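You operate a simulated robot arm through the tools that you are given. There is no shell and no other tool.

You are at the controls of a simulated robot arm. One attempt, no reset.

## Task
Store 145.300 MHz and then 145.400 MHz in the small radio's memory.
Fine: switch it on first and leave it on, tuned to the second; store nothing else.

Only the result counts: the job must be done as asked and must still hold three seconds after the hand-in. Knocking over, shifting, dropping, spilling or breaking anything else fails it.

## Robot
A 7-joint arm with a two-finger parallel gripper, fixed in place. Base frame: the origin is on the floor under the middle of its stand, x ahead of it, y to its left, z up; the work surface is at about z = 750. Units: mm, degrees, N and s.
With the tool pointing down near the work surface it reaches from about 440 to 920 mm from the base axis. Its first joint turns from -143.0 to 143.0 degrees. Payload 3 kg.
Tool frame: the origin (TCP) lies between the finger pads and is the grasp point; the fingertips stand 30 mm ahead of it; z points along the fingers, y is the line along which they close. The gripper opens to 94 mm. The fingers are 28 mm wide and 10 mm thick; the gripper's body (50 by 96 mm) begins 55 mm behind the TCP.
Orientation is told as [roll, pitch, yaw] about the base's x, y, z axes, in that order, counted from this pose: with the fingers straight down and closing along the base's y, the tool's x points along the base's -x, its y along +y and its z along -z.

## Interface
- The arm moves only by the tool servo_tool. Its argument "plan" is a list of rows, each an object (a shift or turn left out is 0, a gripper value left out holds the last) with "slide": the shift along the tool's x, y, z in units of 100 mm (1.0 is 100 mm), a list of three; "rotation": the turn, a rotation vector about the tool's x, y, z in units of 60 degrees (1.0 is 60 degrees), a list of three; "gripper": the finger opening in mm, from 0 to 94. In form: [{"slide": [tx, ty, tz], "rotation": [rx, ry, rz], "gripper": gripper}, ...]. A call has 1 to 20 rows; each row is the pose to reach, as a shift and turn from the pose commanded when the call began, along the tool's axes at that moment. A call with a number of a shift or a turn outside -1 to 1 is refused whole. Each row takes 0.2 s and may step no farther than 50 mm and 8.6 degrees from the row before; otherwise, or with a gripper value out of range, the whole call is refused. Where a pose cannot be reached the arm comes as near as it can. A force on the tool above 40 N (or 10 N above the force at the start of the call, whichever is more), or a blocked arm, ends the call early, and 0.2 s more pass. The fingers move at their own pace (about 72 mm/s each) and stop on an object; they squeeze with about 20 N. The grip force told is the motor's: it shows also when the fingers shut on nothing. Time passes only in rows, and 0.2 s behind the last, so rows that repeat a pose let the fingers close. The reply holds the time, the measured pose of the TCP, the force on the tool along the base axes, the opening and the grip force, in the units named above and with some noise, with the torque about the TCP (base axes, N m) and any sound that the robot's microphone picked up, and new pictures: "show" is both (left out), scene, wrist or none.
- Cameras (640 x 400 px; columns grow to the right, rows downward): "scene" is fixed at [219.5, -499.5, 1461.3]; the picture's right is [0.89, -0.46, 0.00], its down [-0.18, -0.36, -0.92] and it looks along [0.42, 0.81, -0.40] (base axes); focal length 312 px, centre (320, 200). "wrist" rides on the gripper at [76, 14, -103] in the tool frame; the picture's right is [-0.18, 0.98, 0.00], its down [-0.75, -0.14, -0.64] and it looks along [-0.63, -0.12, 0.77] (tool axes); focal length 243 px, centre (320, 200). There is no depth. A picture from a camera that has moved, and an enlarged one, comes with that camera's place and axes in the base frame and with its lens.
- inspect(camera, box): a new picture of the part [left, top, right, bottom] of that camera's present view, enlarged. No time passes.
- hand_in(): hands the job in; it is judged then, once.

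Nothing tells you positions but the pictures and the camera data. Unless the task says otherwise, let go and move clear before handing in.

The tools are called after "Request:" as name(argument=value, ...) on one line, values as JSON. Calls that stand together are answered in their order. servo_tool: Moves the arm, as the interface text tells. Its arguments: {"type":"object","properties":{"plan":{"type":"array","items":{"type":"object","properties":{"slide":{"type":"array","items":{"type":"number"}},"rotation":{"type":"array","items":{"type":"number"}},"gripper":{"type":"number"}}}},"show":{"type":"string","enum":["both","scene","wrist","none"]}},"required":["plan"]} The other tools are called the same way: inspect (camera, box) takes an enlarged picture of a part of a camera's view; hand_in () hands the job in.

At the start:

```text
t: 0.0
position: [532.8, 371.9, 1186.9]
tool_rot: [0.1, 0.0, 0.0]
ft_force: [-0.5, -0.9, -0.1]
ft_torque: [-0.03, -0.01, 0.04]
finger_gap: 94.2
gripper_force: 0.0
```

scene: 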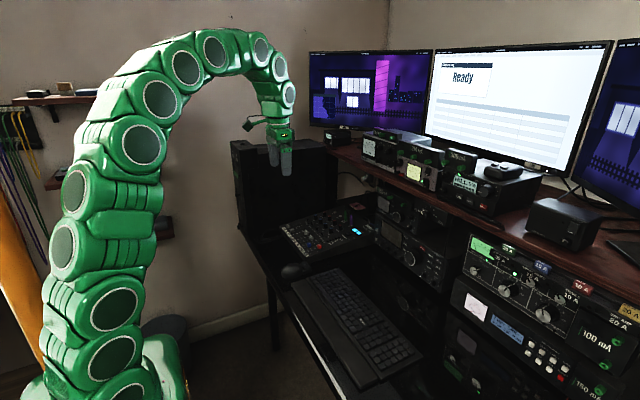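
wrist: 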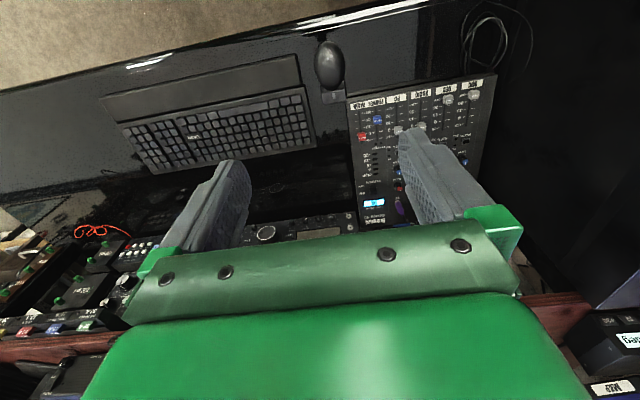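

I see a radio desk with a mixer, keyboard, monitors and several radios on a shelf and under it; I need to find the "small radio". I'll enlarge parts of the scene view first.

Request:
inspect(camera="scene", box=[340, 110, 500, 210])

Request:
inspect(camera="scene", box=[440, 130, 640, 255])

Request:
inspect(camera="scene", box=[360, 180, 520, 280])

Request:
inspect(camera="scene", box=[440, 225, 640, 350])

Request:
inspect(camera="scene", box=[420, 275, 620, 400])

Request:
inspect(camera="scene", box=[420, 40, 620, 165])

```text
4.00 times, centred on (420, 160) of scene
camera zoom: at [219.5, -499.5, 1461.3], right [0.89, -0.46, 0.0], down [-0.18, -0.36, -0.92], along [0.42, 0.81, -0.4], focal length 1246 px, centre (-80, 360)
```

zoom: 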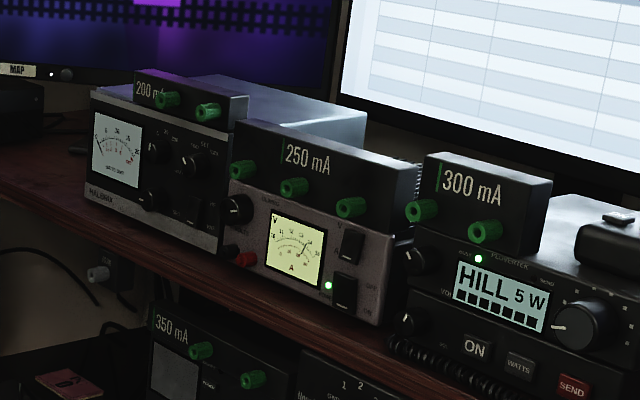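

```text
3.20 times, centred on (540, 192) of scene
camera zoom: at [219.5, -499.5, 1461.3], right [0.89, -0.46, 0.0], down [-0.18, -0.36, -0.92], along [0.42, 0.81, -0.4], focal length 997 px, centre (-384, 224)
```

zoom: 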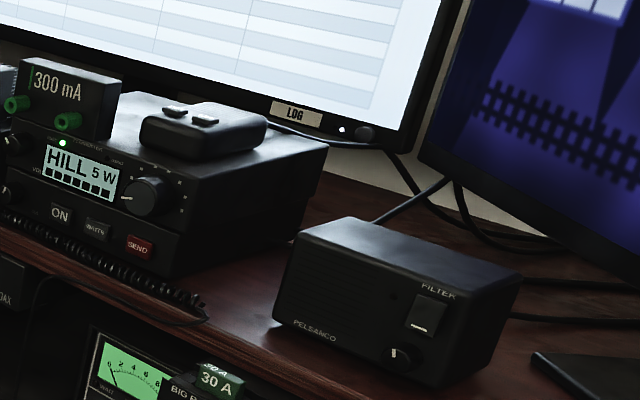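

```text
4.00 times, centred on (440, 230) of scene
camera zoom: at [219.5, -499.5, 1461.3], right [0.89, -0.46, 0.0], down [-0.18, -0.36, -0.92], along [0.42, 0.81, -0.4], focal length 1246 px, centre (-160, 80)
```

zoom: 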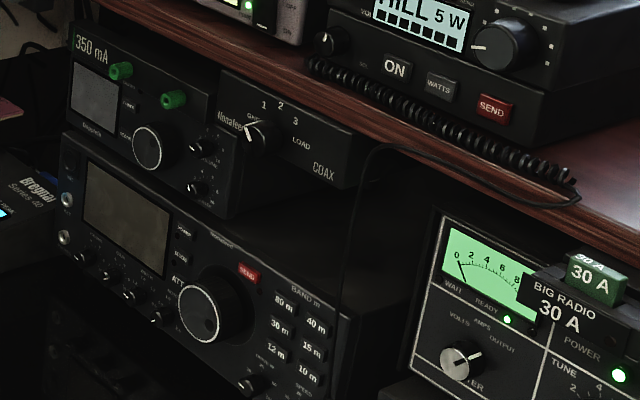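

```text
3.20 times, centred on (540, 288) of scene
camera zoom: at [219.5, -499.5, 1461.3], right [0.89, -0.46, 0.0], down [-0.18, -0.36, -0.92], along [0.42, 0.81, -0.4], focal length 997 px, centre (-384, -80)
```

zoom: 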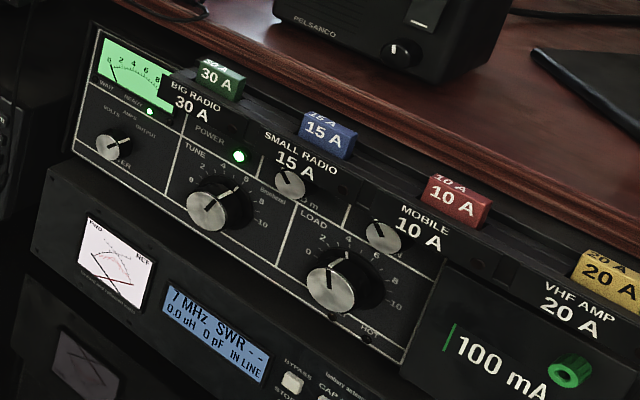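

```text
3.20 times, centred on (520, 338) of scene
camera zoom: at [219.5, -499.5, 1461.3], right [0.89, -0.46, 0.0], down [-0.18, -0.36, -0.92], along [0.42, 0.81, -0.4], focal length 997 px, centre (-320, -240)
```

zoom: 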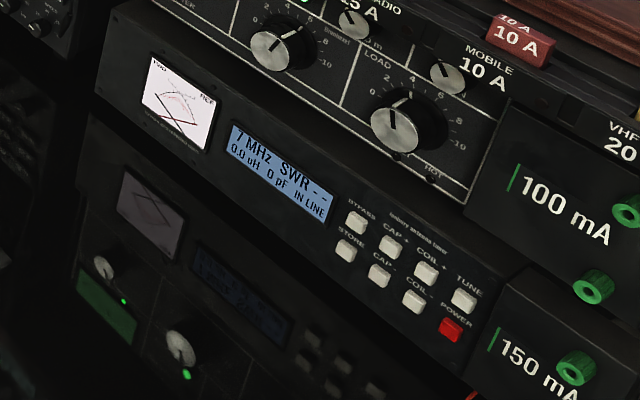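

```text
3.20 times, centred on (520, 102) of scene
camera zoom: at [219.5, -499.5, 1461.3], right [0.89, -0.46, 0.0], down [-0.18, -0.36, -0.92], along [0.42, 0.81, -0.4], focal length 997 px, centre (-320, 512)
```

zoom: 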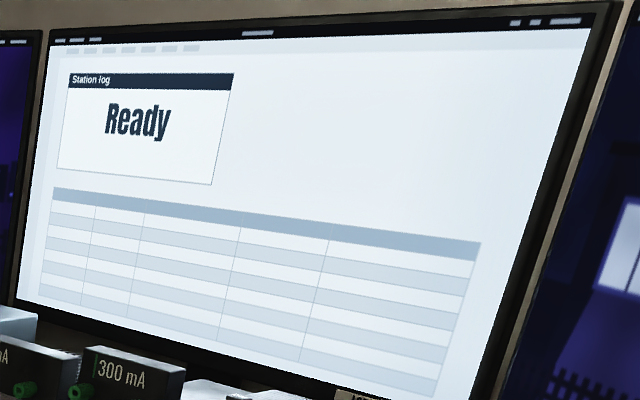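

The small radio is probably the dark set with a dial sitting on top of the "big radio" under the shelf. I'll enlarge that region closely.

Request:
inspect(camera="scene", box=[374, 185, 430, 235])

Request:
inspect(camera="scene", box=[370, 210, 450, 285])

Request:
inspect(camera="scene", box=[270, 190, 390, 270])

Request:
inspect(camera="wrist", box=[0, 180, 360, 400])

Request:
inspect(camera="wrist", box=[200, 180, 400, 260])

Request:
inspect(camera="scene", box=[440, 320, 540, 400])

```text
8.00 times, centred on (402, 210) of scene
camera zoom: at [219.5, -499.5, 1461.3], right [0.89, -0.46, 0.0], down [-0.18, -0.36, -0.92], along [0.42, 0.81, -0.4], focal length 2492 px, centre (-336, 120)
```

zoom: 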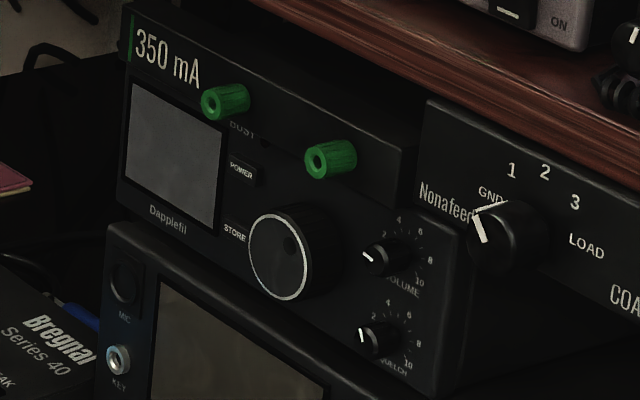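

```text
5.33 times, centred on (410, 248) of scene
camera zoom: at [219.5, -499.5, 1461.3], right [0.89, -0.46, 0.0], down [-0.18, -0.36, -0.92], along [0.42, 0.81, -0.4], focal length 1661 px, centre (-160, -53)
```

zoom: 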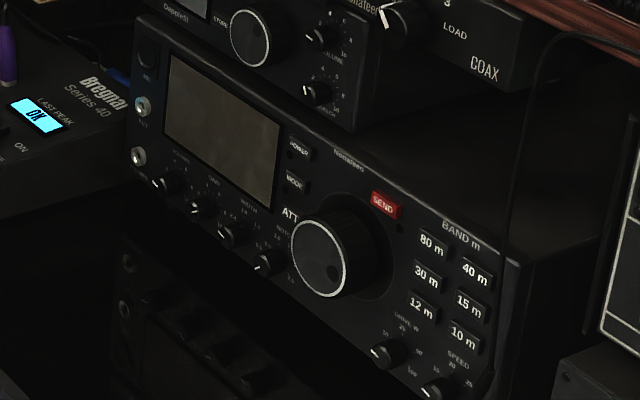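

```text
5.00 times, centred on (330, 230) of scene
camera zoom: at [219.5, -499.5, 1461.3], right [0.89, -0.46, 0.0], down [-0.18, -0.36, -0.92], along [0.42, 0.81, -0.4], focal length 1557 px, centre (270, 50)
```

zoom: 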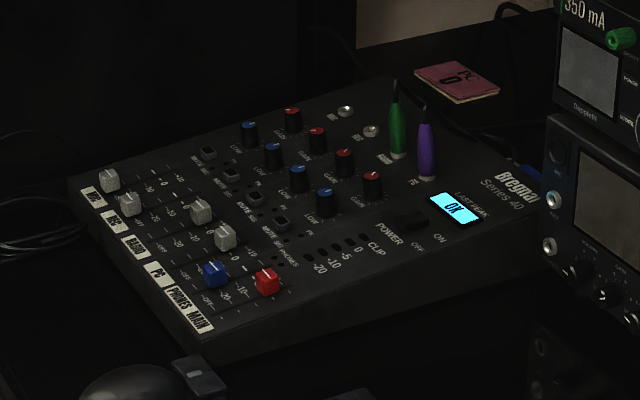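

```text
1.78 times, centred on (180, 290) of wrist
camera zoom: at [456.6, 386.5, 1289.7], right [0.18, 0.98, 0.0], down [0.75, -0.14, 0.64], along [0.63, -0.12, -0.77], focal length 431 px, centre (569, 40)
```

zoom: 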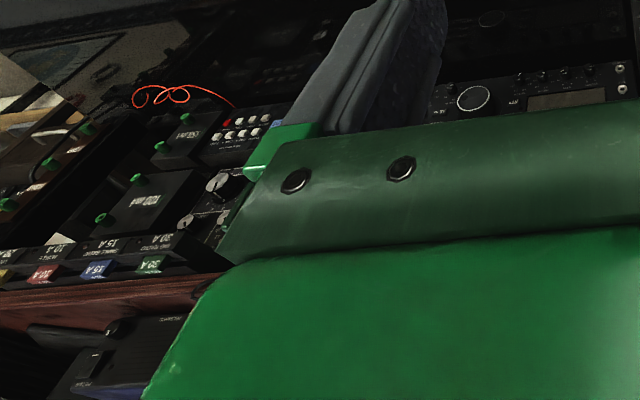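

```text
3.20 times, centred on (300, 220) of wrist
camera zoom: at [456.6, 386.5, 1289.7], right [0.18, 0.98, 0.0], down [0.75, -0.14, 0.64], along [0.63, -0.12, -0.77], focal length 776 px, centre (384, 136)
```

zoom: 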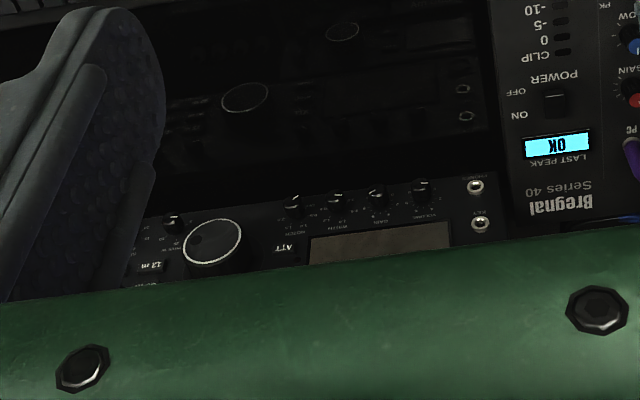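

```text
5.00 times, centred on (490, 360) of scene
camera zoom: at [219.5, -499.5, 1461.3], right [0.89, -0.46, 0.0], down [-0.18, -0.36, -0.92], along [0.42, 0.81, -0.4], focal length 1557 px, centre (-530, -600)
```

zoom: 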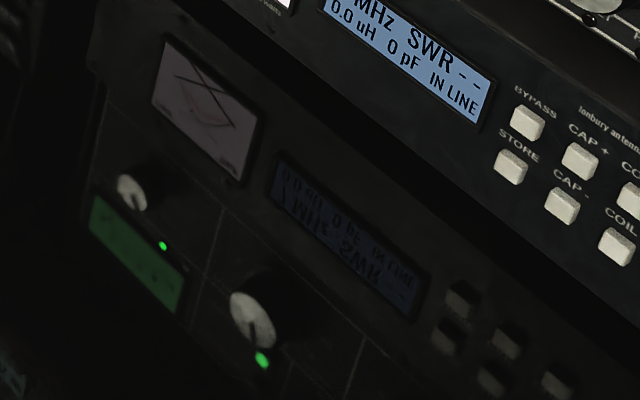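

The small radio (POWER, STORE, dial, VOLUME, SQUELCH) stands on the big radio under the shelf, with its front facing the base, at roughly x≈920, y≈190–310, z≈940–1010; it is off. I'll swing the tool toward horizontal, pointing along +x, staying well back to get a closer wrist view.

Request:
servo_tool(plan=[{"slide": [-0.02, -0.115, 0.17], "rotation": [0, -0.125, 0]}, {"slide": [-0.04, -0.23, 0.34], "rotation": [0, -0.25, 0]}, {"slide": [-0.06, -0.345, 0.51], "rotation": [0, -0.375, 0]}, {"slide": [-0.08, -0.46, 0.68], "rotation": [0, -0.5, 0]}, {"slide": [-0.1, -0.575, 0.85], "rotation": [0, -0.625, 0]}, {"slide": [-0.12, -0.69, 1.0], "rotation": [0, -0.75, 0]}, {"slide": [-0.14, -0.805, 1.0], "rotation": [0, -0.875, 0]}, {"slide": [-0.16, -0.92, 1.0], "rotation": [0, -1.0, 0]}])

```text
t: 2.0
position: [544.5, 272.7, 1044.3]
tool_rot: [9.2, -51.5, -11.0]
ft_force: [0.4, -0.8, 0.5]
ft_torque: [0.0, 0.03, -0.04]
finger_gap: 94.0
gripper_force: 0.1
stopped in row 8: the arm was blocked; the commanded pose is now the measured one
camera wrist: at [417.1, 296.2, 1047.9], right [0.18, 0.95, 0.24], down [-0.06, -0.24, 0.97], along [0.98, -0.18, 0.01], focal length 243 px, centre (320, 200)
```

scene: 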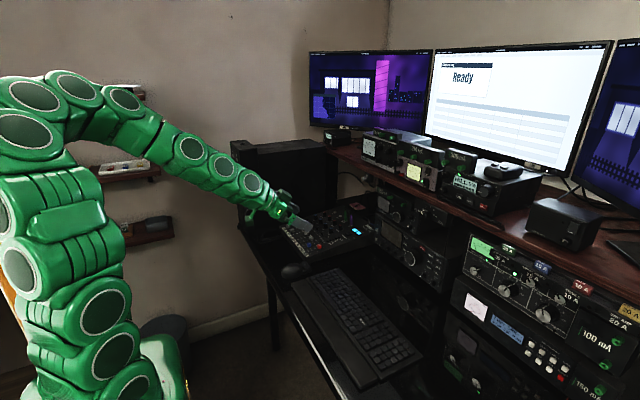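
wrist: 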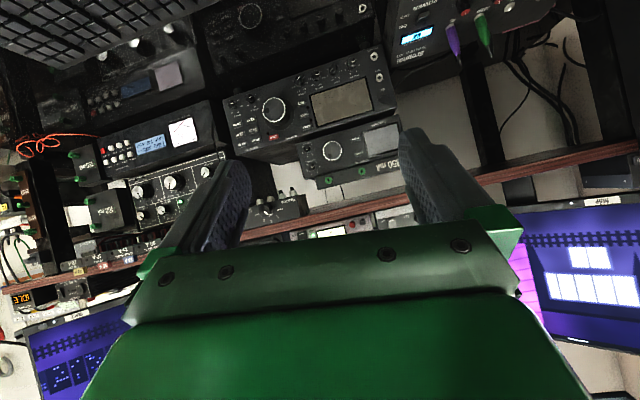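

The wrist reached a joint limit at about 52° tilt, but I now have a good (upside-down) view of the small radio. I'll zoom in on it.

Request:
inspect(camera="wrist", box=[290, 110, 420, 190])

Request:
inspect(camera="wrist", box=[220, 40, 420, 165])

Request:
inspect(camera="scene", box=[374, 180, 444, 230])

Request:
inspect(camera="scene", box=[230, 160, 390, 260])

```text
4.92 times, centred on (355, 150) of wrist
camera zoom: at [417.1, 296.2, 1047.9], right [0.18, 0.95, 0.24], down [-0.06, -0.24, 0.97], along [0.98, -0.18, 0.01], focal length 1194 px, centre (148, 446)
```

zoom: 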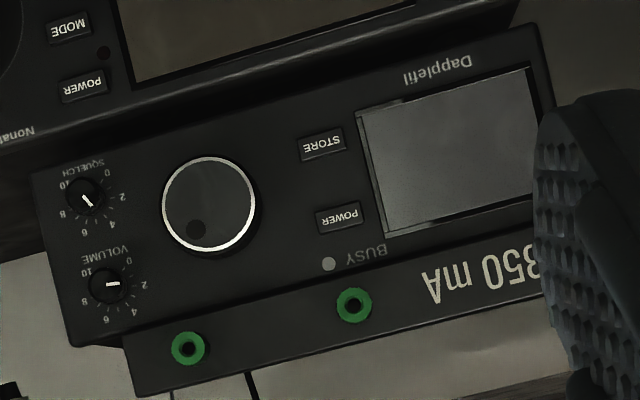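

```text
3.20 times, centred on (320, 102) of wrist
camera zoom: at [417.1, 296.2, 1047.9], right [0.18, 0.95, 0.24], down [-0.06, -0.24, 0.97], along [0.98, -0.18, 0.01], focal length 776 px, centre (320, 512)
```

zoom: 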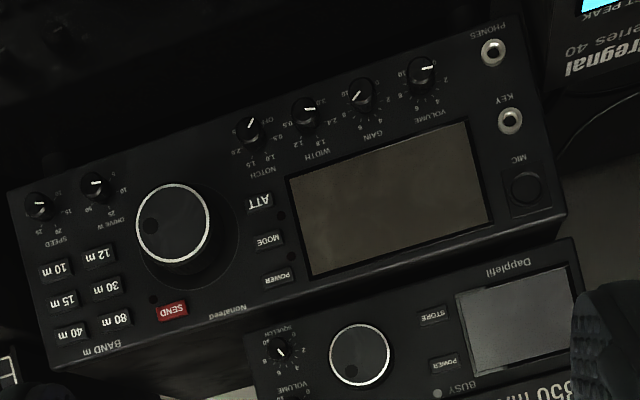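

```text
8.00 times, centred on (409, 205) of scene
camera zoom: at [219.5, -499.5, 1461.3], right [0.89, -0.46, 0.0], down [-0.18, -0.36, -0.92], along [0.42, 0.81, -0.4], focal length 2492 px, centre (-392, 160)
```

zoom: 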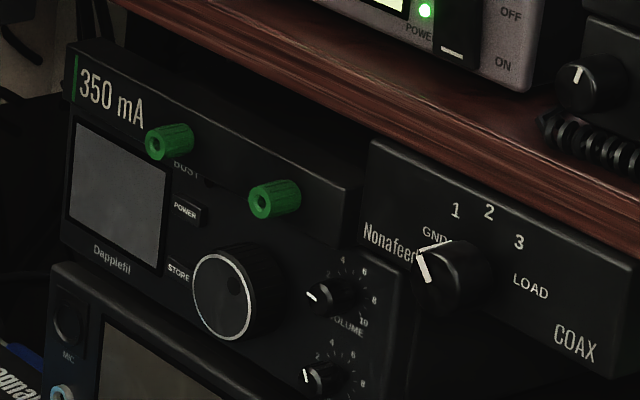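

```text
4.00 times, centred on (310, 210) of scene
camera zoom: at [219.5, -499.5, 1461.3], right [0.89, -0.46, 0.0], down [-0.18, -0.36, -0.92], along [0.42, 0.81, -0.4], focal length 1246 px, centre (360, 160)
```

zoom: 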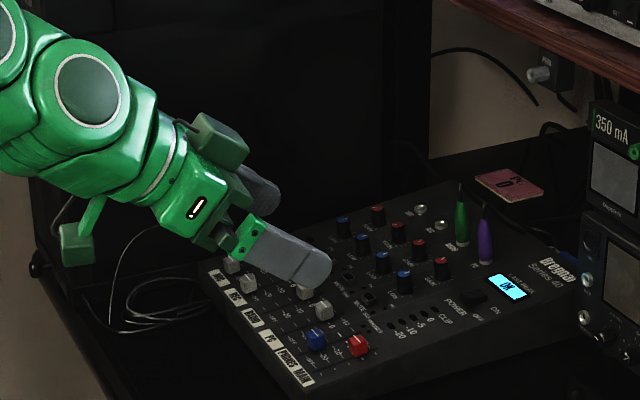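

The small radio's parts triangulate to about: dial face (916, 254, 961), STORE (934, 305, 948), POWER (934, 305, 978), and the green posts of the 350 mA box at (911, 231/301, 1017). Next I go forward a bit and tilt the tool further toward horizontal.

Request:
servo_tool(plan=[{"slide": [-0.1, -0.02, 0.25]}, {"slide": [-0.2, -0.04, 0.5]}, {"slide": [-0.3, -0.055, 0.75], "rotation": [-0.004, -0.08, -0.014]}, {"slide": [-0.39, -0.073, 1.0], "rotation": [-0.008, -0.16, -0.028]}, {"slide": [-0.39, -0.073, 1.0], "rotation": [-0.012, -0.25, -0.045]}, {"slide": [-0.39, -0.073, 1.0], "rotation": [-0.016, -0.34, -0.06]}])

```text
t: 3.4
position: [647.3, 263.3, 1014.7]
tool_rot: [9.3, -72.6, -9.9]
ft_force: [0.2, -0.2, 0.5]
ft_torque: [0.02, 0.01, 0.0]
finger_gap: 94.0
gripper_force: 0.0
camera wrist: at [525.8, 282.6, 971.8], right [0.07, 0.97, 0.22], down [-0.39, -0.18, 0.9], along [0.92, -0.15, 0.37], focal length 243 px, centre (320, 200)
```

scene: 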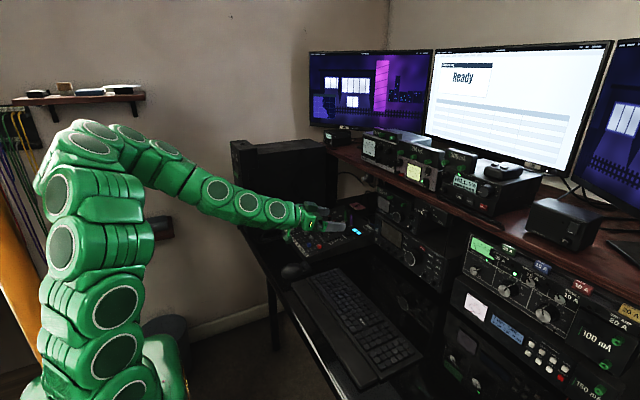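
wrist: 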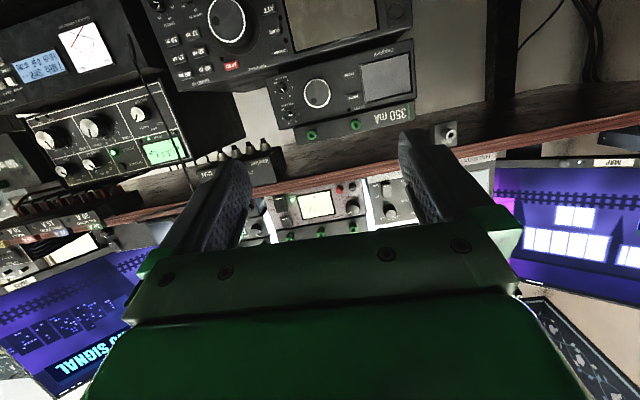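

The tilt now works. I'll finish bringing the tool horizontal (pointing +x), close the fingers, and approach in front of the POWER button, still well clear.

Request:
servo_tool(plan=[{"slide": [-0.013, 0.067, 0.25], "rotation": [-0.0025, -0.0715, -0.0121], "gripper": 0}, {"slide": [-0.026, 0.134, 0.5], "rotation": [-0.005, -0.143, -0.0242], "gripper": 0}, {"slide": [-0.04, 0.2, 0.75], "rotation": [-0.0075, -0.2145, -0.0363], "gripper": 0}, {"slide": [-0.053, 0.269, 1.0], "rotation": [-0.0099, -0.286, -0.0484], "gripper": 0}])

```text
t: 4.4
position: [743.6, 289.0, 989.2]
tool_rot: [-19.4, -90.0, 19.3]
ft_force: [-0.5, -0.3, -0.3]
ft_torque: [0.01, -0.04, -0.01]
finger_gap: 0.1
gripper_force: 19.8
camera wrist: at [641.2, 304.4, 913.7], right [0.0, 0.98, 0.18], down [-0.64, -0.14, 0.75], along [0.77, -0.12, 0.63], focal length 243 px, centre (320, 200)
```

scene: 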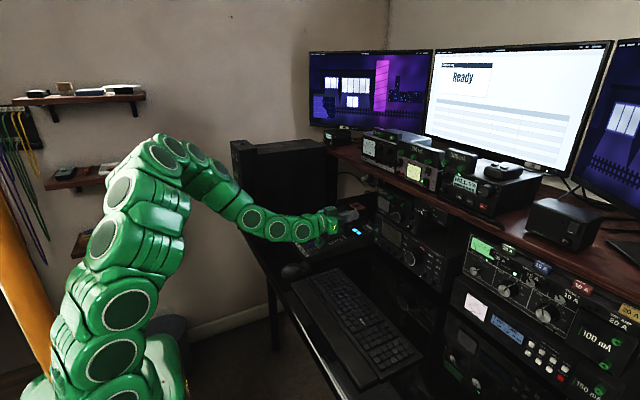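
wrist: 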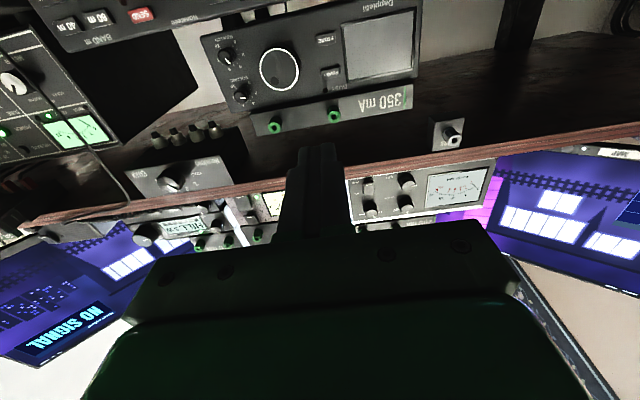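

The tool is horizontal now with the axes neatly aligned (tool z=+x, tool x=down). I'll zoom on the small radio for a refined location.

Request:
inspect(camera="wrist", box=[195, 10, 435, 160])

Request:
inspect(camera="wrist", box=[290, 10, 370, 60])

Request:
inspect(camera="scene", box=[300, 180, 440, 268])

```text
2.67 times, centred on (315, 85) of wrist
camera zoom: at [641.2, 304.4, 913.7], right [0.0, 0.98, 0.18], down [-0.64, -0.14, 0.75], along [0.77, -0.12, 0.63], focal length 647 px, centre (333, 507)
```

zoom: 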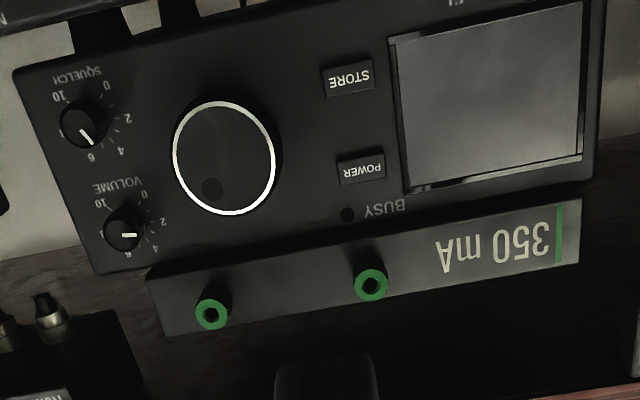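

```text
8.00 times, centred on (330, 35) of wrist
camera zoom: at [641.2, 304.4, 913.7], right [0.0, 0.98, 0.18], down [-0.64, -0.14, 0.75], along [0.77, -0.12, 0.63], focal length 1941 px, centre (240, 1520)
```

zoom: 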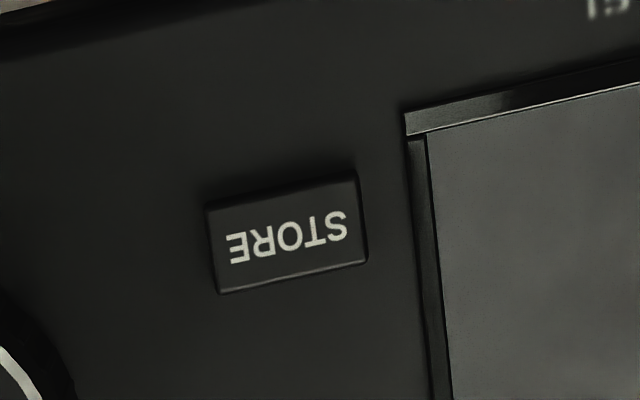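

```text
4.55 times, centred on (370, 224) of scene
camera zoom: at [219.5, -499.5, 1461.3], right [0.89, -0.46, 0.0], down [-0.18, -0.36, -0.92], along [0.42, 0.81, -0.4], focal length 1416 px, centre (93, 91)
```

zoom: 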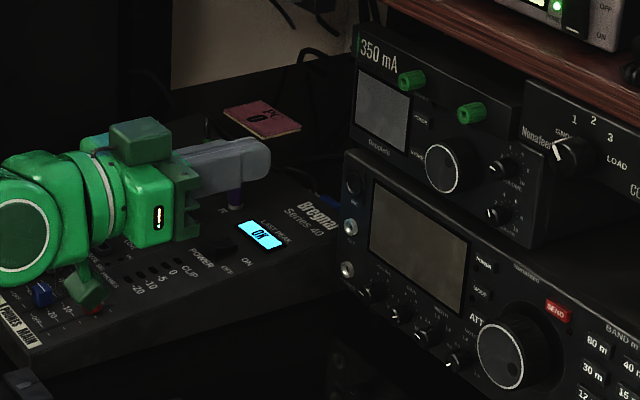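

The second view confirms POWER at (932, 305, 977), STORE at (932, 305, 946) and the dial at (916, 254, 960). I'll line up in front of POWER with the fingers closed, stopping about 60 mm short.

Request:
servo_tool(plan=[{"slide": [0.04, 0.053, 0.25]}, {"slide": [0.08, 0.106, 0.5]}, {"slide": [0.117, 0.16, 0.75]}, {"slide": [0.117, 0.16, 1.0]}])

```text
t: 5.4
position: [844.3, 306.4, 978.5]
tool_rot: [-85.9, -90.0, 86.0]
ft_force: [0.5, 0.3, 0.4]
ft_torque: [0.01, 0.01, 0.01]
finger_gap: 0.0
gripper_force: 19.5
camera wrist: at [741.6, 321.1, 902.5], right [0.0, 0.98, 0.18], down [-0.64, -0.14, 0.75], along [0.77, -0.12, 0.63], focal length 243 px, centre (320, 200)
```

scene: 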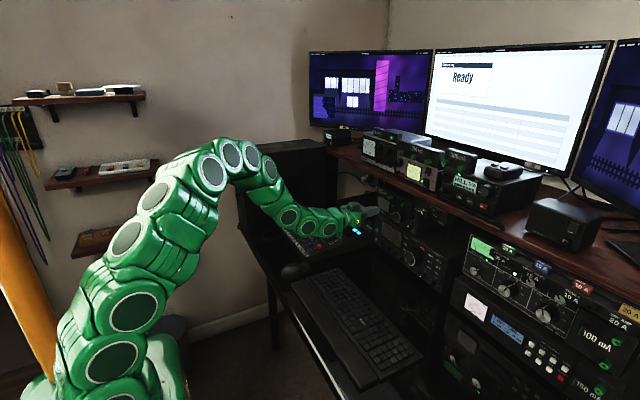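
wrist: 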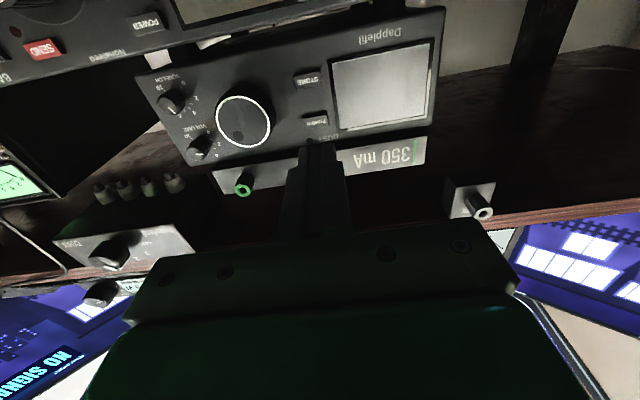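

I'm aligned with POWER to within a couple of mm. I'll advance to about 7 mm short of the button.

Request:
servo_tool(plan=[{"slide": [0.015, -0.015, 0.2]}, {"slide": [0.015, -0.015, 0.4]}, {"slide": [0.015, -0.015, 0.51]}])

Request:
inspect(camera="wrist", box=[200, 40, 440, 190])

Request:
inspect(camera="scene", box=[350, 180, 440, 236])

```text
t: 6.2
position: [895.6, 304.7, 976.7]
tool_rot: [-30.2, -90.1, 30.3]
ft_force: [-0.1, 0.0, 0.2]
ft_torque: [-0.03, 0.02, 0.03]
finger_gap: 0.0
gripper_force: 19.7
camera wrist: at [792.4, 319.6, 900.9], right [0.0, 0.98, 0.18], down [-0.64, -0.14, 0.75], along [0.77, -0.12, 0.63], focal length 243 px, centre (320, 200)
```

scene: 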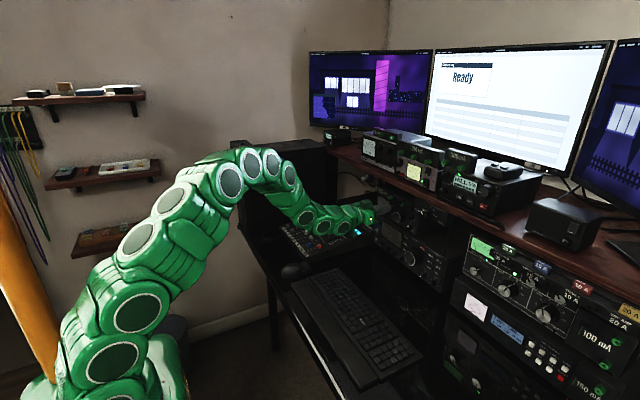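
wrist: 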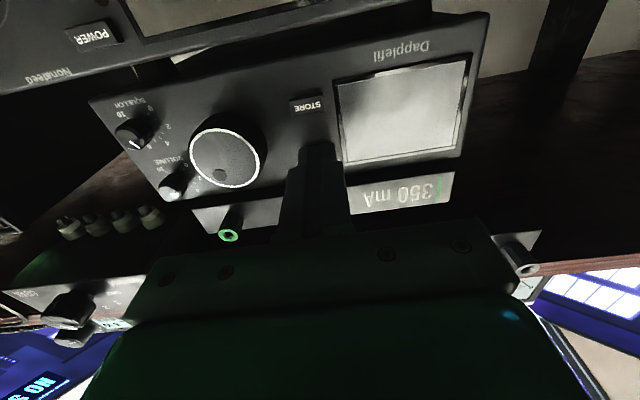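

```text
2.67 times, centred on (320, 115) of wrist
camera zoom: at [792.4, 319.6, 900.9], right [0.0, 0.98, 0.18], down [-0.64, -0.14, 0.75], along [0.77, -0.12, 0.63], focal length 647 px, centre (320, 427)
```

zoom: 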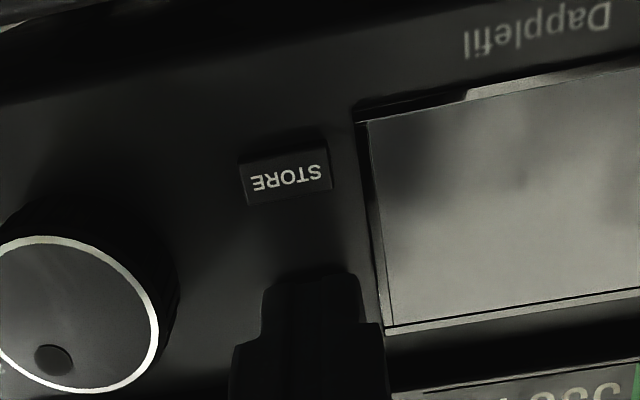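

```text
7.11 times, centred on (395, 208) of scene
camera zoom: at [219.5, -499.5, 1461.3], right [0.89, -0.46, 0.0], down [-0.18, -0.36, -0.92], along [0.42, 0.81, -0.4], focal length 2215 px, centre (-213, 143)
```

zoom: 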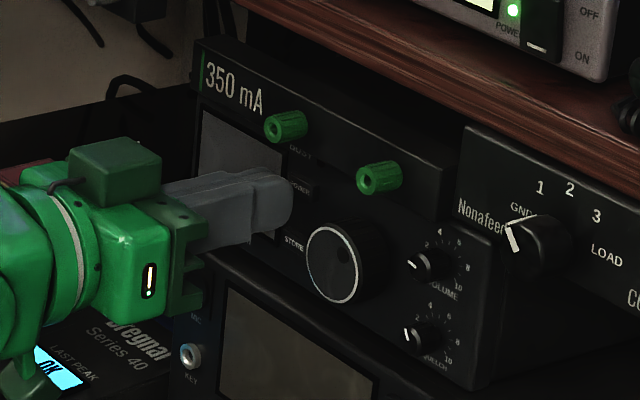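

The fingertip is right in front of POWER with about 7 mm to go. I'll inch in and watch the force.

Request:
servo_tool(plan=[{"slide": [0, 0, 0.02]}, {"slide": [0, 0, 0.04]}], show="none")

```text
t: 6.8
position: [897.9, 304.0, 977.6]
tool_rot: [29.6, -89.8, -29.7]
ft_force: [0.7, -0.2, -0.1]
ft_torque: [0.02, 0.02, 0.01]
finger_gap: 0.0
gripper_force: 20.5
```

No contact yet; continuing in 1 mm steps.

Request:
servo_tool(plan=[{"slide": [0, 0, 0.01]}, {"slide": [0, 0, 0.02]}], show="none")

```text
t: 7.4
position: [899.5, 303.6, 976.9]
tool_rot: [28.1, -89.9, -28.2]
ft_force: [-0.4, -0.5, 0.3]
ft_torque: [-0.01, 0.03, 0.02]
finger_gap: 0.3
gripper_force: 20.1
```

Request:
servo_tool(plan=[{"slide": [0, 0, 0.01]}, {"slide": [0, 0, 0.02]}], show="wrist")

Request:
inspect(camera="scene", box=[374, 190, 424, 222])

```text
t: 8.0
position: [902.4, 304.5, 978.4]
tool_rot: [-15.2, -90.0, 15.2]
ft_force: [0.2, -0.2, 0.4]
ft_torque: [-0.01, -0.03, 0.0]
finger_gap: 0.0
gripper_force: 19.8
camera wrist: at [799.8, 319.5, 901.0], right [0.0, 0.98, 0.18], down [-0.64, -0.14, 0.75], along [0.77, -0.12, 0.63], focal length 243 px, centre (320, 200)
```

wrist: 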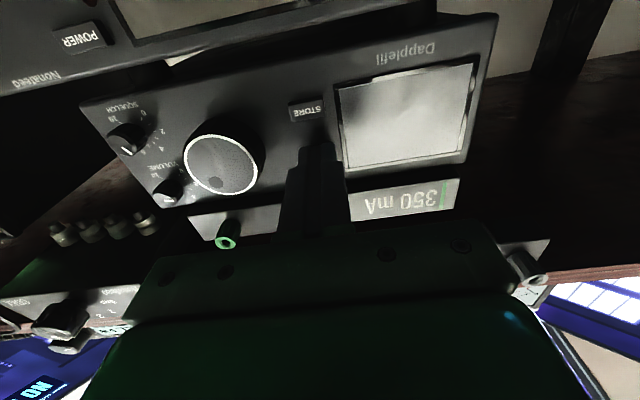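

```text
12.50 times, centred on (399, 206) of scene
camera zoom: at [219.5, -499.5, 1461.3], right [0.89, -0.46, 0.0], down [-0.18, -0.36, -0.92], along [0.42, 0.81, -0.4], focal length 3894 px, centre (-668, 125)
```

zoom: 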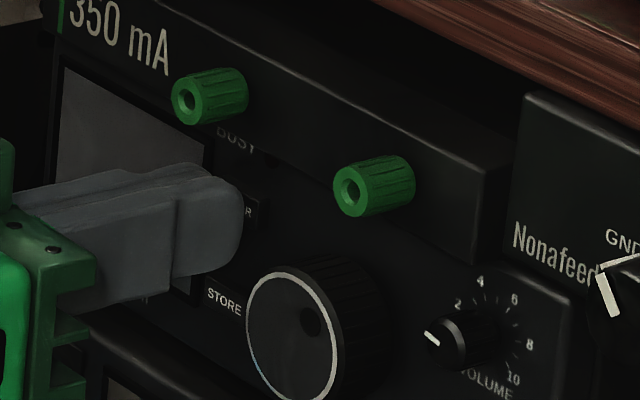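

The tip is almost on the button. More 1 mm steps.

Request:
servo_tool(plan=[{"slide": [0, 0, 0.01]}, {"slide": [0, 0, 0.02]}], show="none")

```text
t: 8.6
position: [905.0, 304.4, 975.7]
tool_rot: [6.3, -89.9, -6.3]
ft_force: [-0.6, -0.1, 0.0]
ft_torque: [-0.01, -0.02, -0.02]
finger_gap: 0.0
gripper_force: 19.3
```

Request:
servo_tool(plan=[{"slide": [0, 0, 0.01]}, {"slide": [0, 0, 0.015]}], show="none")

Request:
inspect(camera="scene", box=[374, 190, 424, 222])

```text
t: 9.2
position: [906.5, 303.8, 978.4]
tool_rot: [9.6, -89.9, -9.5]
ft_force: [-1.2, -1.4, 0.0]
ft_torque: [0.01, 0.0, -0.08]
finger_gap: 0.0
gripper_force: 19.9
```

```text
12.50 times, centred on (399, 206) of scene
camera zoom: at [219.5, -499.5, 1461.3], right [0.89, -0.46, 0.0], down [-0.18, -0.36, -0.92], along [0.42, 0.81, -0.4], focal length 3894 px, centre (-668, 125)
```

zoom: 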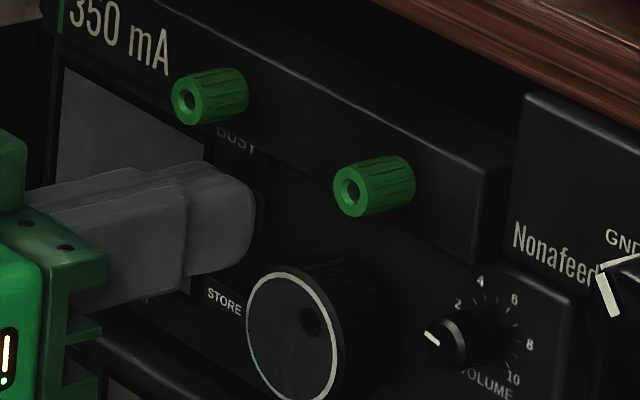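

A first light contact shows (about 1–2 N). I'll press a bit more.

Request:
servo_tool(plan=[{"slide": [0, 0, 0.01]}], show="none")

Request:
inspect(camera="wrist", box=[200, 40, 500, 240])

```text
t: 9.6
position: [907.5, 304.7, 977.4]
tool_rot: [-3.9, -90.0, 3.9]
ft_force: [-2.4, -1.3, 0.0]
ft_torque: [0.01, 0.01, -0.05]
finger_gap: 0.3
gripper_force: 19.6
heard: click
```

```text
2.00 times, centred on (350, 140) of wrist
camera zoom: at [804.3, 319.3, 901.3], right [0.0, 0.98, 0.18], down [-0.64, -0.14, 0.75], along [0.77, -0.12, 0.63], focal length 485 px, centre (260, 320)
```

zoom: 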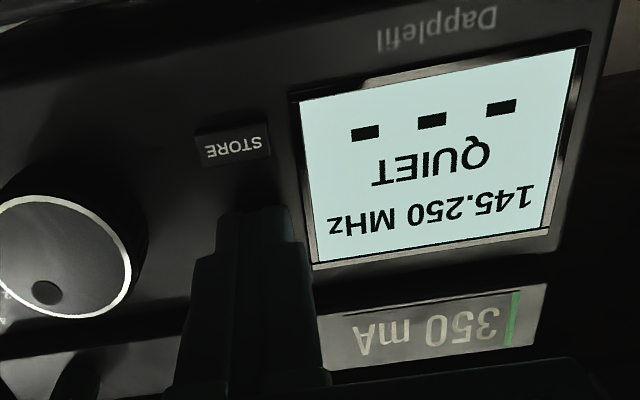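

POWER clicked and the display lights: "145.250 MHz QUIET", with three empty memory marks. I'll back straight off and re-view the radio before gripping the dial.

Request:
servo_tool(plan=[{"slide": [0, 0, -0.05]}, {"slide": [0, 0, -0.35]}, {"slide": [0, -0.1, -0.75]}, {"slide": [0.1, -0.4, -0.9]}, {"slide": [0.165, -0.51, -0.95], "gripper": 60}, {"slide": [0.165, -0.51, -0.95], "gripper": 60}])

Request:
inspect(camera="wrist", box=[240, 20, 480, 170])

Request:
inspect(camera="scene", box=[370, 180, 450, 230])

```text
t: 11.0
position: [812.4, 253.3, 961.1]
tool_rot: [11.1, -89.9, -11.2]
ft_force: [0.5, 1.0, 0.9]
ft_torque: [0.0, 0.0, 0.0]
finger_gap: 59.7
gripper_force: 0.0
camera wrist: at [709.2, 268.3, 885.1], right [0.0, 0.98, 0.18], down [-0.64, -0.14, 0.75], along [0.77, -0.12, 0.63], focal length 243 px, centre (320, 200)
```

scene: 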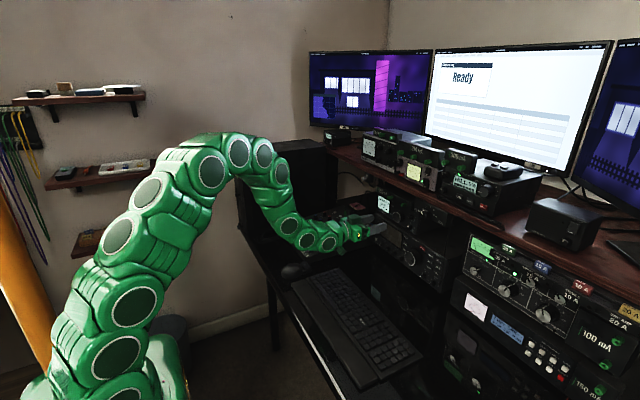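
wrist: 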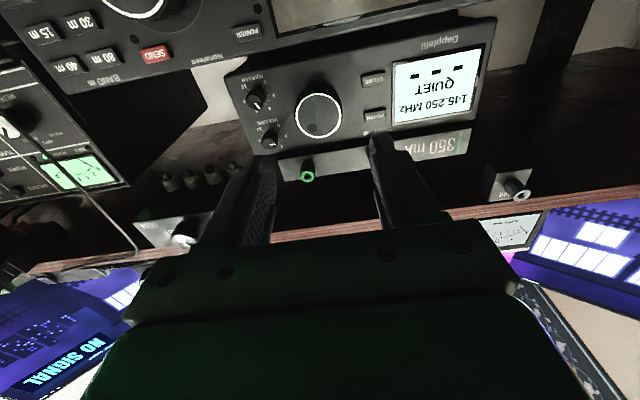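

```text
2.67 times, centred on (360, 95) of wrist
camera zoom: at [709.2, 268.3, 885.1], right [0.0, 0.98, 0.18], down [-0.64, -0.14, 0.75], along [0.77, -0.12, 0.63], focal length 647 px, centre (213, 480)
```

zoom: 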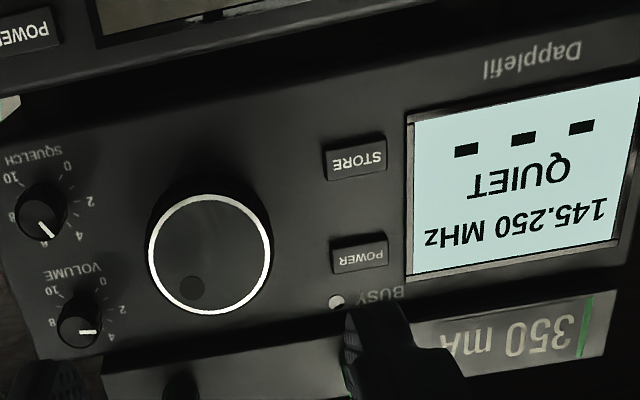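

```text
8.00 times, centred on (410, 205) of scene
camera zoom: at [219.5, -499.5, 1461.3], right [0.89, -0.46, 0.0], down [-0.18, -0.36, -0.92], along [0.42, 0.81, -0.4], focal length 2492 px, centre (-400, 160)
```

zoom: 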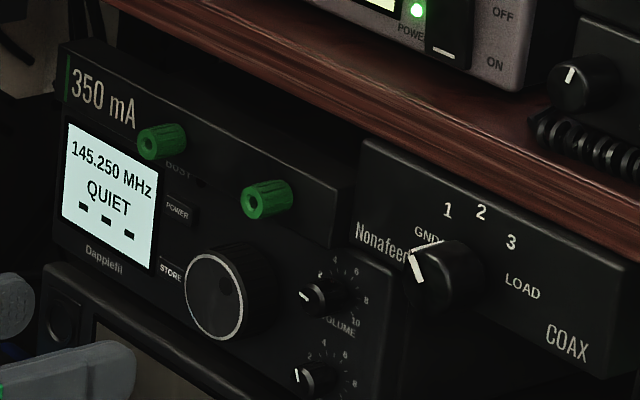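

The radio stayed in place and the dial centre is at about (917, 253.6, 961), in line with the tool. I'll open to 50 mm and advance so the fingers straddle the dial, with tips about 8 mm short of the panel.

Request:
servo_tool(plan=[{"slide": [0, 0.003, 0.3], "gripper": 50}, {"slide": [0, 0.003, 0.6], "gripper": 50}, {"slide": [0, 0.003, 0.75], "gripper": 50}, {"slide": [0, 0.003, 0.85], "gripper": 50}])

Request:
inspect(camera="wrist", box=[200, 40, 500, 228])

Request:
inspect(camera="scene", box=[370, 180, 450, 230])

```text
t: 12.0
position: [897.2, 252.8, 960.8]
tool_rot: [18.7, -90.0, -18.8]
ft_force: [-0.3, -0.6, 0.0]
ft_torque: [-0.01, 0.03, 0.0]
finger_gap: 50.0
gripper_force: 0.0
camera wrist: at [794.1, 268.6, 884.8], right [0.0, 0.98, 0.18], down [-0.64, -0.14, 0.75], along [0.77, -0.12, 0.63], focal length 243 px, centre (320, 200)
```

scene: 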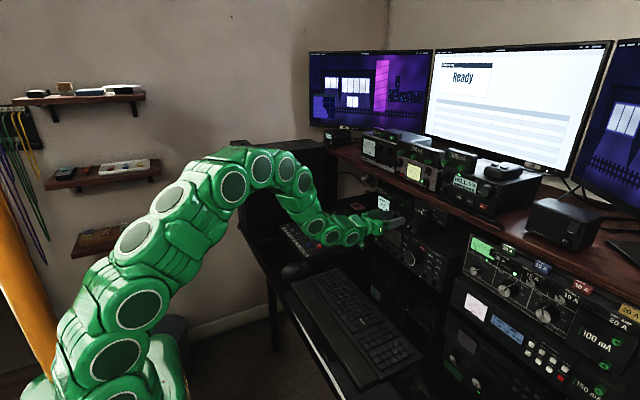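
wrist: 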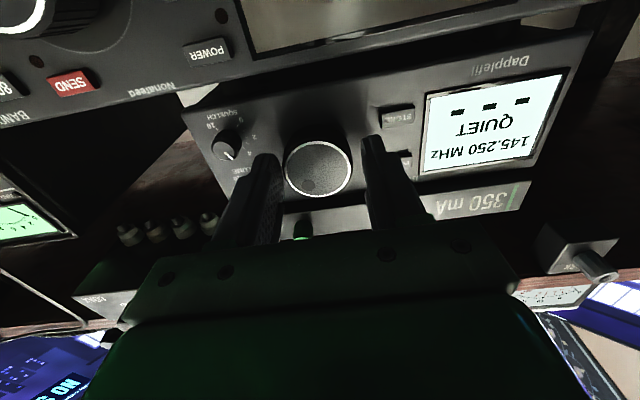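

```text
2.13 times, centred on (350, 134) of wrist
camera zoom: at [794.1, 268.6, 884.8], right [0.0, 0.98, 0.18], down [-0.64, -0.14, 0.75], along [0.77, -0.12, 0.63], focal length 516 px, centre (256, 340)
```

zoom: 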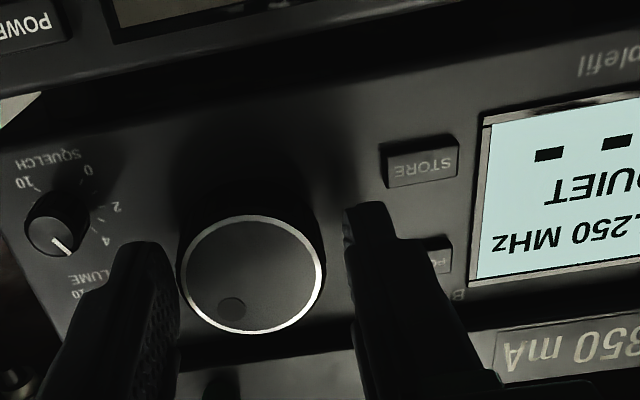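

```text
8.00 times, centred on (410, 205) of scene
camera zoom: at [219.5, -499.5, 1461.3], right [0.89, -0.46, 0.0], down [-0.18, -0.36, -0.92], along [0.42, 0.81, -0.4], focal length 2492 px, centre (-400, 160)
```

zoom: 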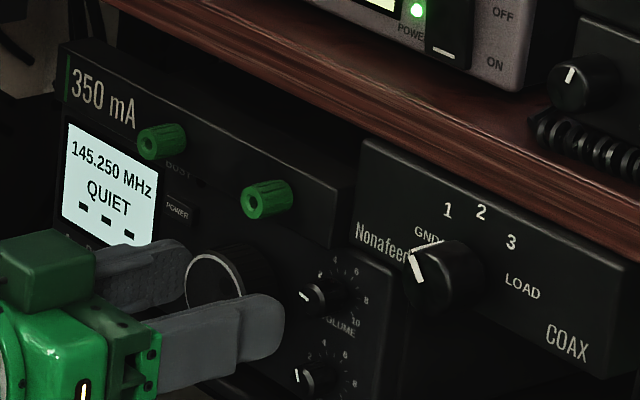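

The fingers straddle the dial symmetrically and the scene camera can read the display. I'll close gradually, watching for sideways force.

Request:
servo_tool(plan=[{"slide": [0, 0.003, 0], "gripper": 43}, {"slide": [0, 0.003, 0], "gripper": 41.5}], show="none")

Request:
inspect(camera="wrist", box=[240, 80, 400, 180])

```text
t: 12.6
position: [895.7, 252.2, 959.8]
tool_rot: [23.8, -89.9, -23.8]
ft_force: [3.1, -5.4, 0.1]
ft_torque: [0.05, 0.08, -0.12]
finger_gap: 44.7
gripper_force: 2.7
```

```text
4.00 times, centred on (320, 130) of wrist
camera zoom: at [794.1, 268.4, 884.4], right [0.0, 0.98, 0.18], down [-0.64, -0.14, 0.75], along [0.77, -0.12, 0.63], focal length 970 px, centre (320, 480)
```

zoom: 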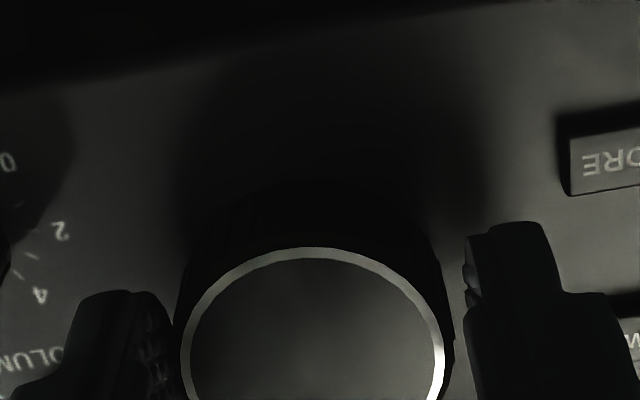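

The -y finger touched first, so the tool sits ~1.3 mm too far toward +y. I'll open slightly, shift, and close again gently.

Request:
servo_tool(plan=[{"slide": [0, 0, 0], "gripper": 48}, {"slide": [0, -0.014, 0], "gripper": 47}, {"slide": [0, -0.014, 0], "gripper": 43.5}], show="none")

Request:
inspect(camera="wrist", box=[240, 80, 400, 180])

```text
t: 13.4
position: [896.6, 253.0, 961.5]
tool_rot: [10.5, -90.0, -10.5]
ft_force: [0.4, 0.1, 0.2]
ft_torque: [0.0, 0.03, 0.01]
finger_gap: 43.7
gripper_force: 0.0
```

```text
4.00 times, centred on (320, 130) of wrist
camera zoom: at [794.0, 267.7, 884.5], right [0.0, 0.98, 0.18], down [-0.64, -0.14, 0.75], along [0.77, -0.12, 0.63], focal length 970 px, centre (320, 480)
```

zoom: 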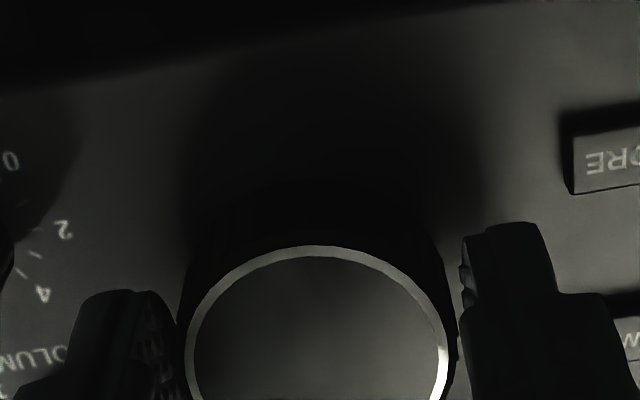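

Centred now with no side force. Closing further.

Request:
servo_tool(plan=[{"gripper": 42.5}, {"gripper": 41.5}], show="none")

```text
t: 14.0
position: [897.3, 252.4, 960.1]
tool_rot: [14.1, -90.0, -14.1]
ft_force: [0.2, -2.8, -0.6]
ft_torque: [0.0, 0.01, -0.03]
finger_gap: 42.7
gripper_force: 1.2
```

Request:
servo_tool(plan=[{"slide": [0, -0.006, 0], "gripper": 43}, {"slide": [0, -0.008, 0], "gripper": 41.5}, {"slide": [0, -0.008, 0], "gripper": 41}], show="none")

```text
t: 14.8
position: [896.6, 252.7, 960.7]
tool_rot: [-5.9, -90.0, 5.8]
ft_force: [0.6, 1.0, 0.2]
ft_torque: [0.01, -0.03, -0.01]
finger_gap: 41.8
gripper_force: 0.9
```

Both fingers now touch evenly (gap 41.8 mm, side force ~1 N). I'll grip a bit more firmly and turn the dial clockwise by 15° as a test.

Request:
servo_tool(plan=[{"gripper": 36}, {"gripper": 34}, {"rotation": [0, 0, 0.083], "gripper": 34}, {"rotation": [0, 0, 0.166], "gripper": 34}, {"rotation": [0, 0, 0.25], "gripper": 34}], show="none")

Request:
inspect(camera="scene", box=[370, 180, 450, 230])

Request:
inspect(camera="wrist", box=[240, 40, 540, 228])

```text
t: 16.0
position: [896.8, 252.1, 960.2]
tool_rot: [89.8, -74.9, -89.6]
ft_force: [7.8, 6.3, -0.2]
ft_torque: [0.01, -0.12, 0.03]
finger_gap: 41.4
gripper_force: 44.9
```

```text
8.00 times, centred on (410, 205) of scene
camera zoom: at [219.5, -499.5, 1461.3], right [0.89, -0.46, 0.0], down [-0.18, -0.36, -0.92], along [0.42, 0.81, -0.4], focal length 2492 px, centre (-400, 160)
```

zoom: 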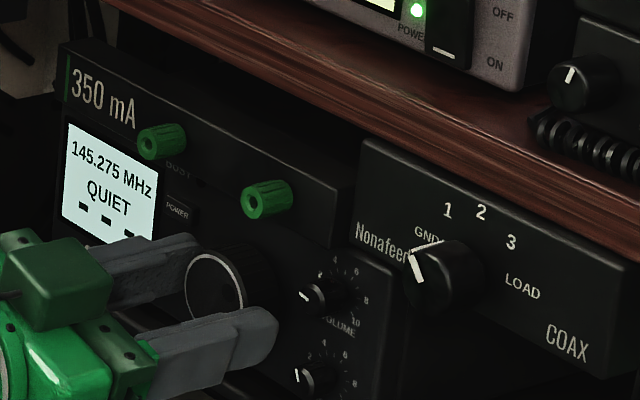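

```text
2.13 times, centred on (390, 134) of wrist
camera zoom: at [794.0, 286.4, 891.0], right [0.0, 0.9, 0.43], down [-0.64, -0.33, 0.69], along [0.77, -0.28, 0.58], focal length 516 px, centre (171, 340)
```

zoom: 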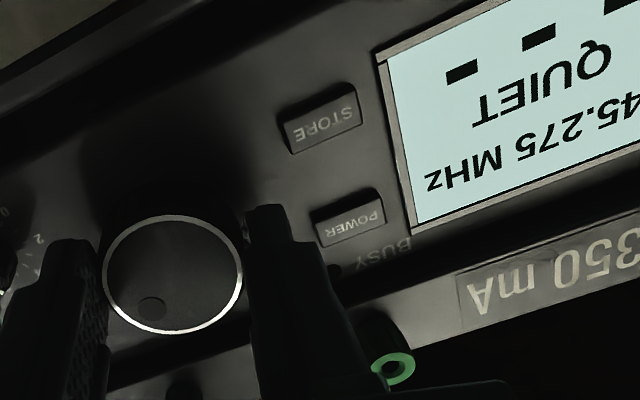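

A 15° clockwise turn raised it to 145.275. I'll turn another 15° with a slightly lighter grip, checking the display.

Request:
servo_tool(plan=[{"gripper": 38}, {"rotation": [0, 0, 0.083], "gripper": 38}, {"rotation": [0, 0, 0.166], "gripper": 38}], show="none")

Request:
inspect(camera="scene", box=[370, 180, 450, 230])

```text
t: 16.8
position: [897.2, 251.8, 961.0]
tool_rot: [89.9, -65.0, -90.0]
ft_force: [12.1, 10.5, 3.3]
ft_torque: [0.0, 0.15, 0.21]
finger_gap: 41.4
gripper_force: 45.0
```

```text
8.00 times, centred on (410, 205) of scene
camera zoom: at [219.5, -499.5, 1461.3], right [0.89, -0.46, 0.0], down [-0.18, -0.36, -0.92], along [0.42, 0.81, -0.4], focal length 2492 px, centre (-400, 160)
```

zoom: 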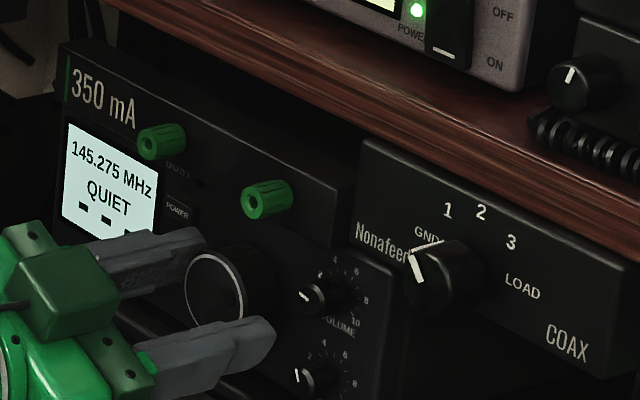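

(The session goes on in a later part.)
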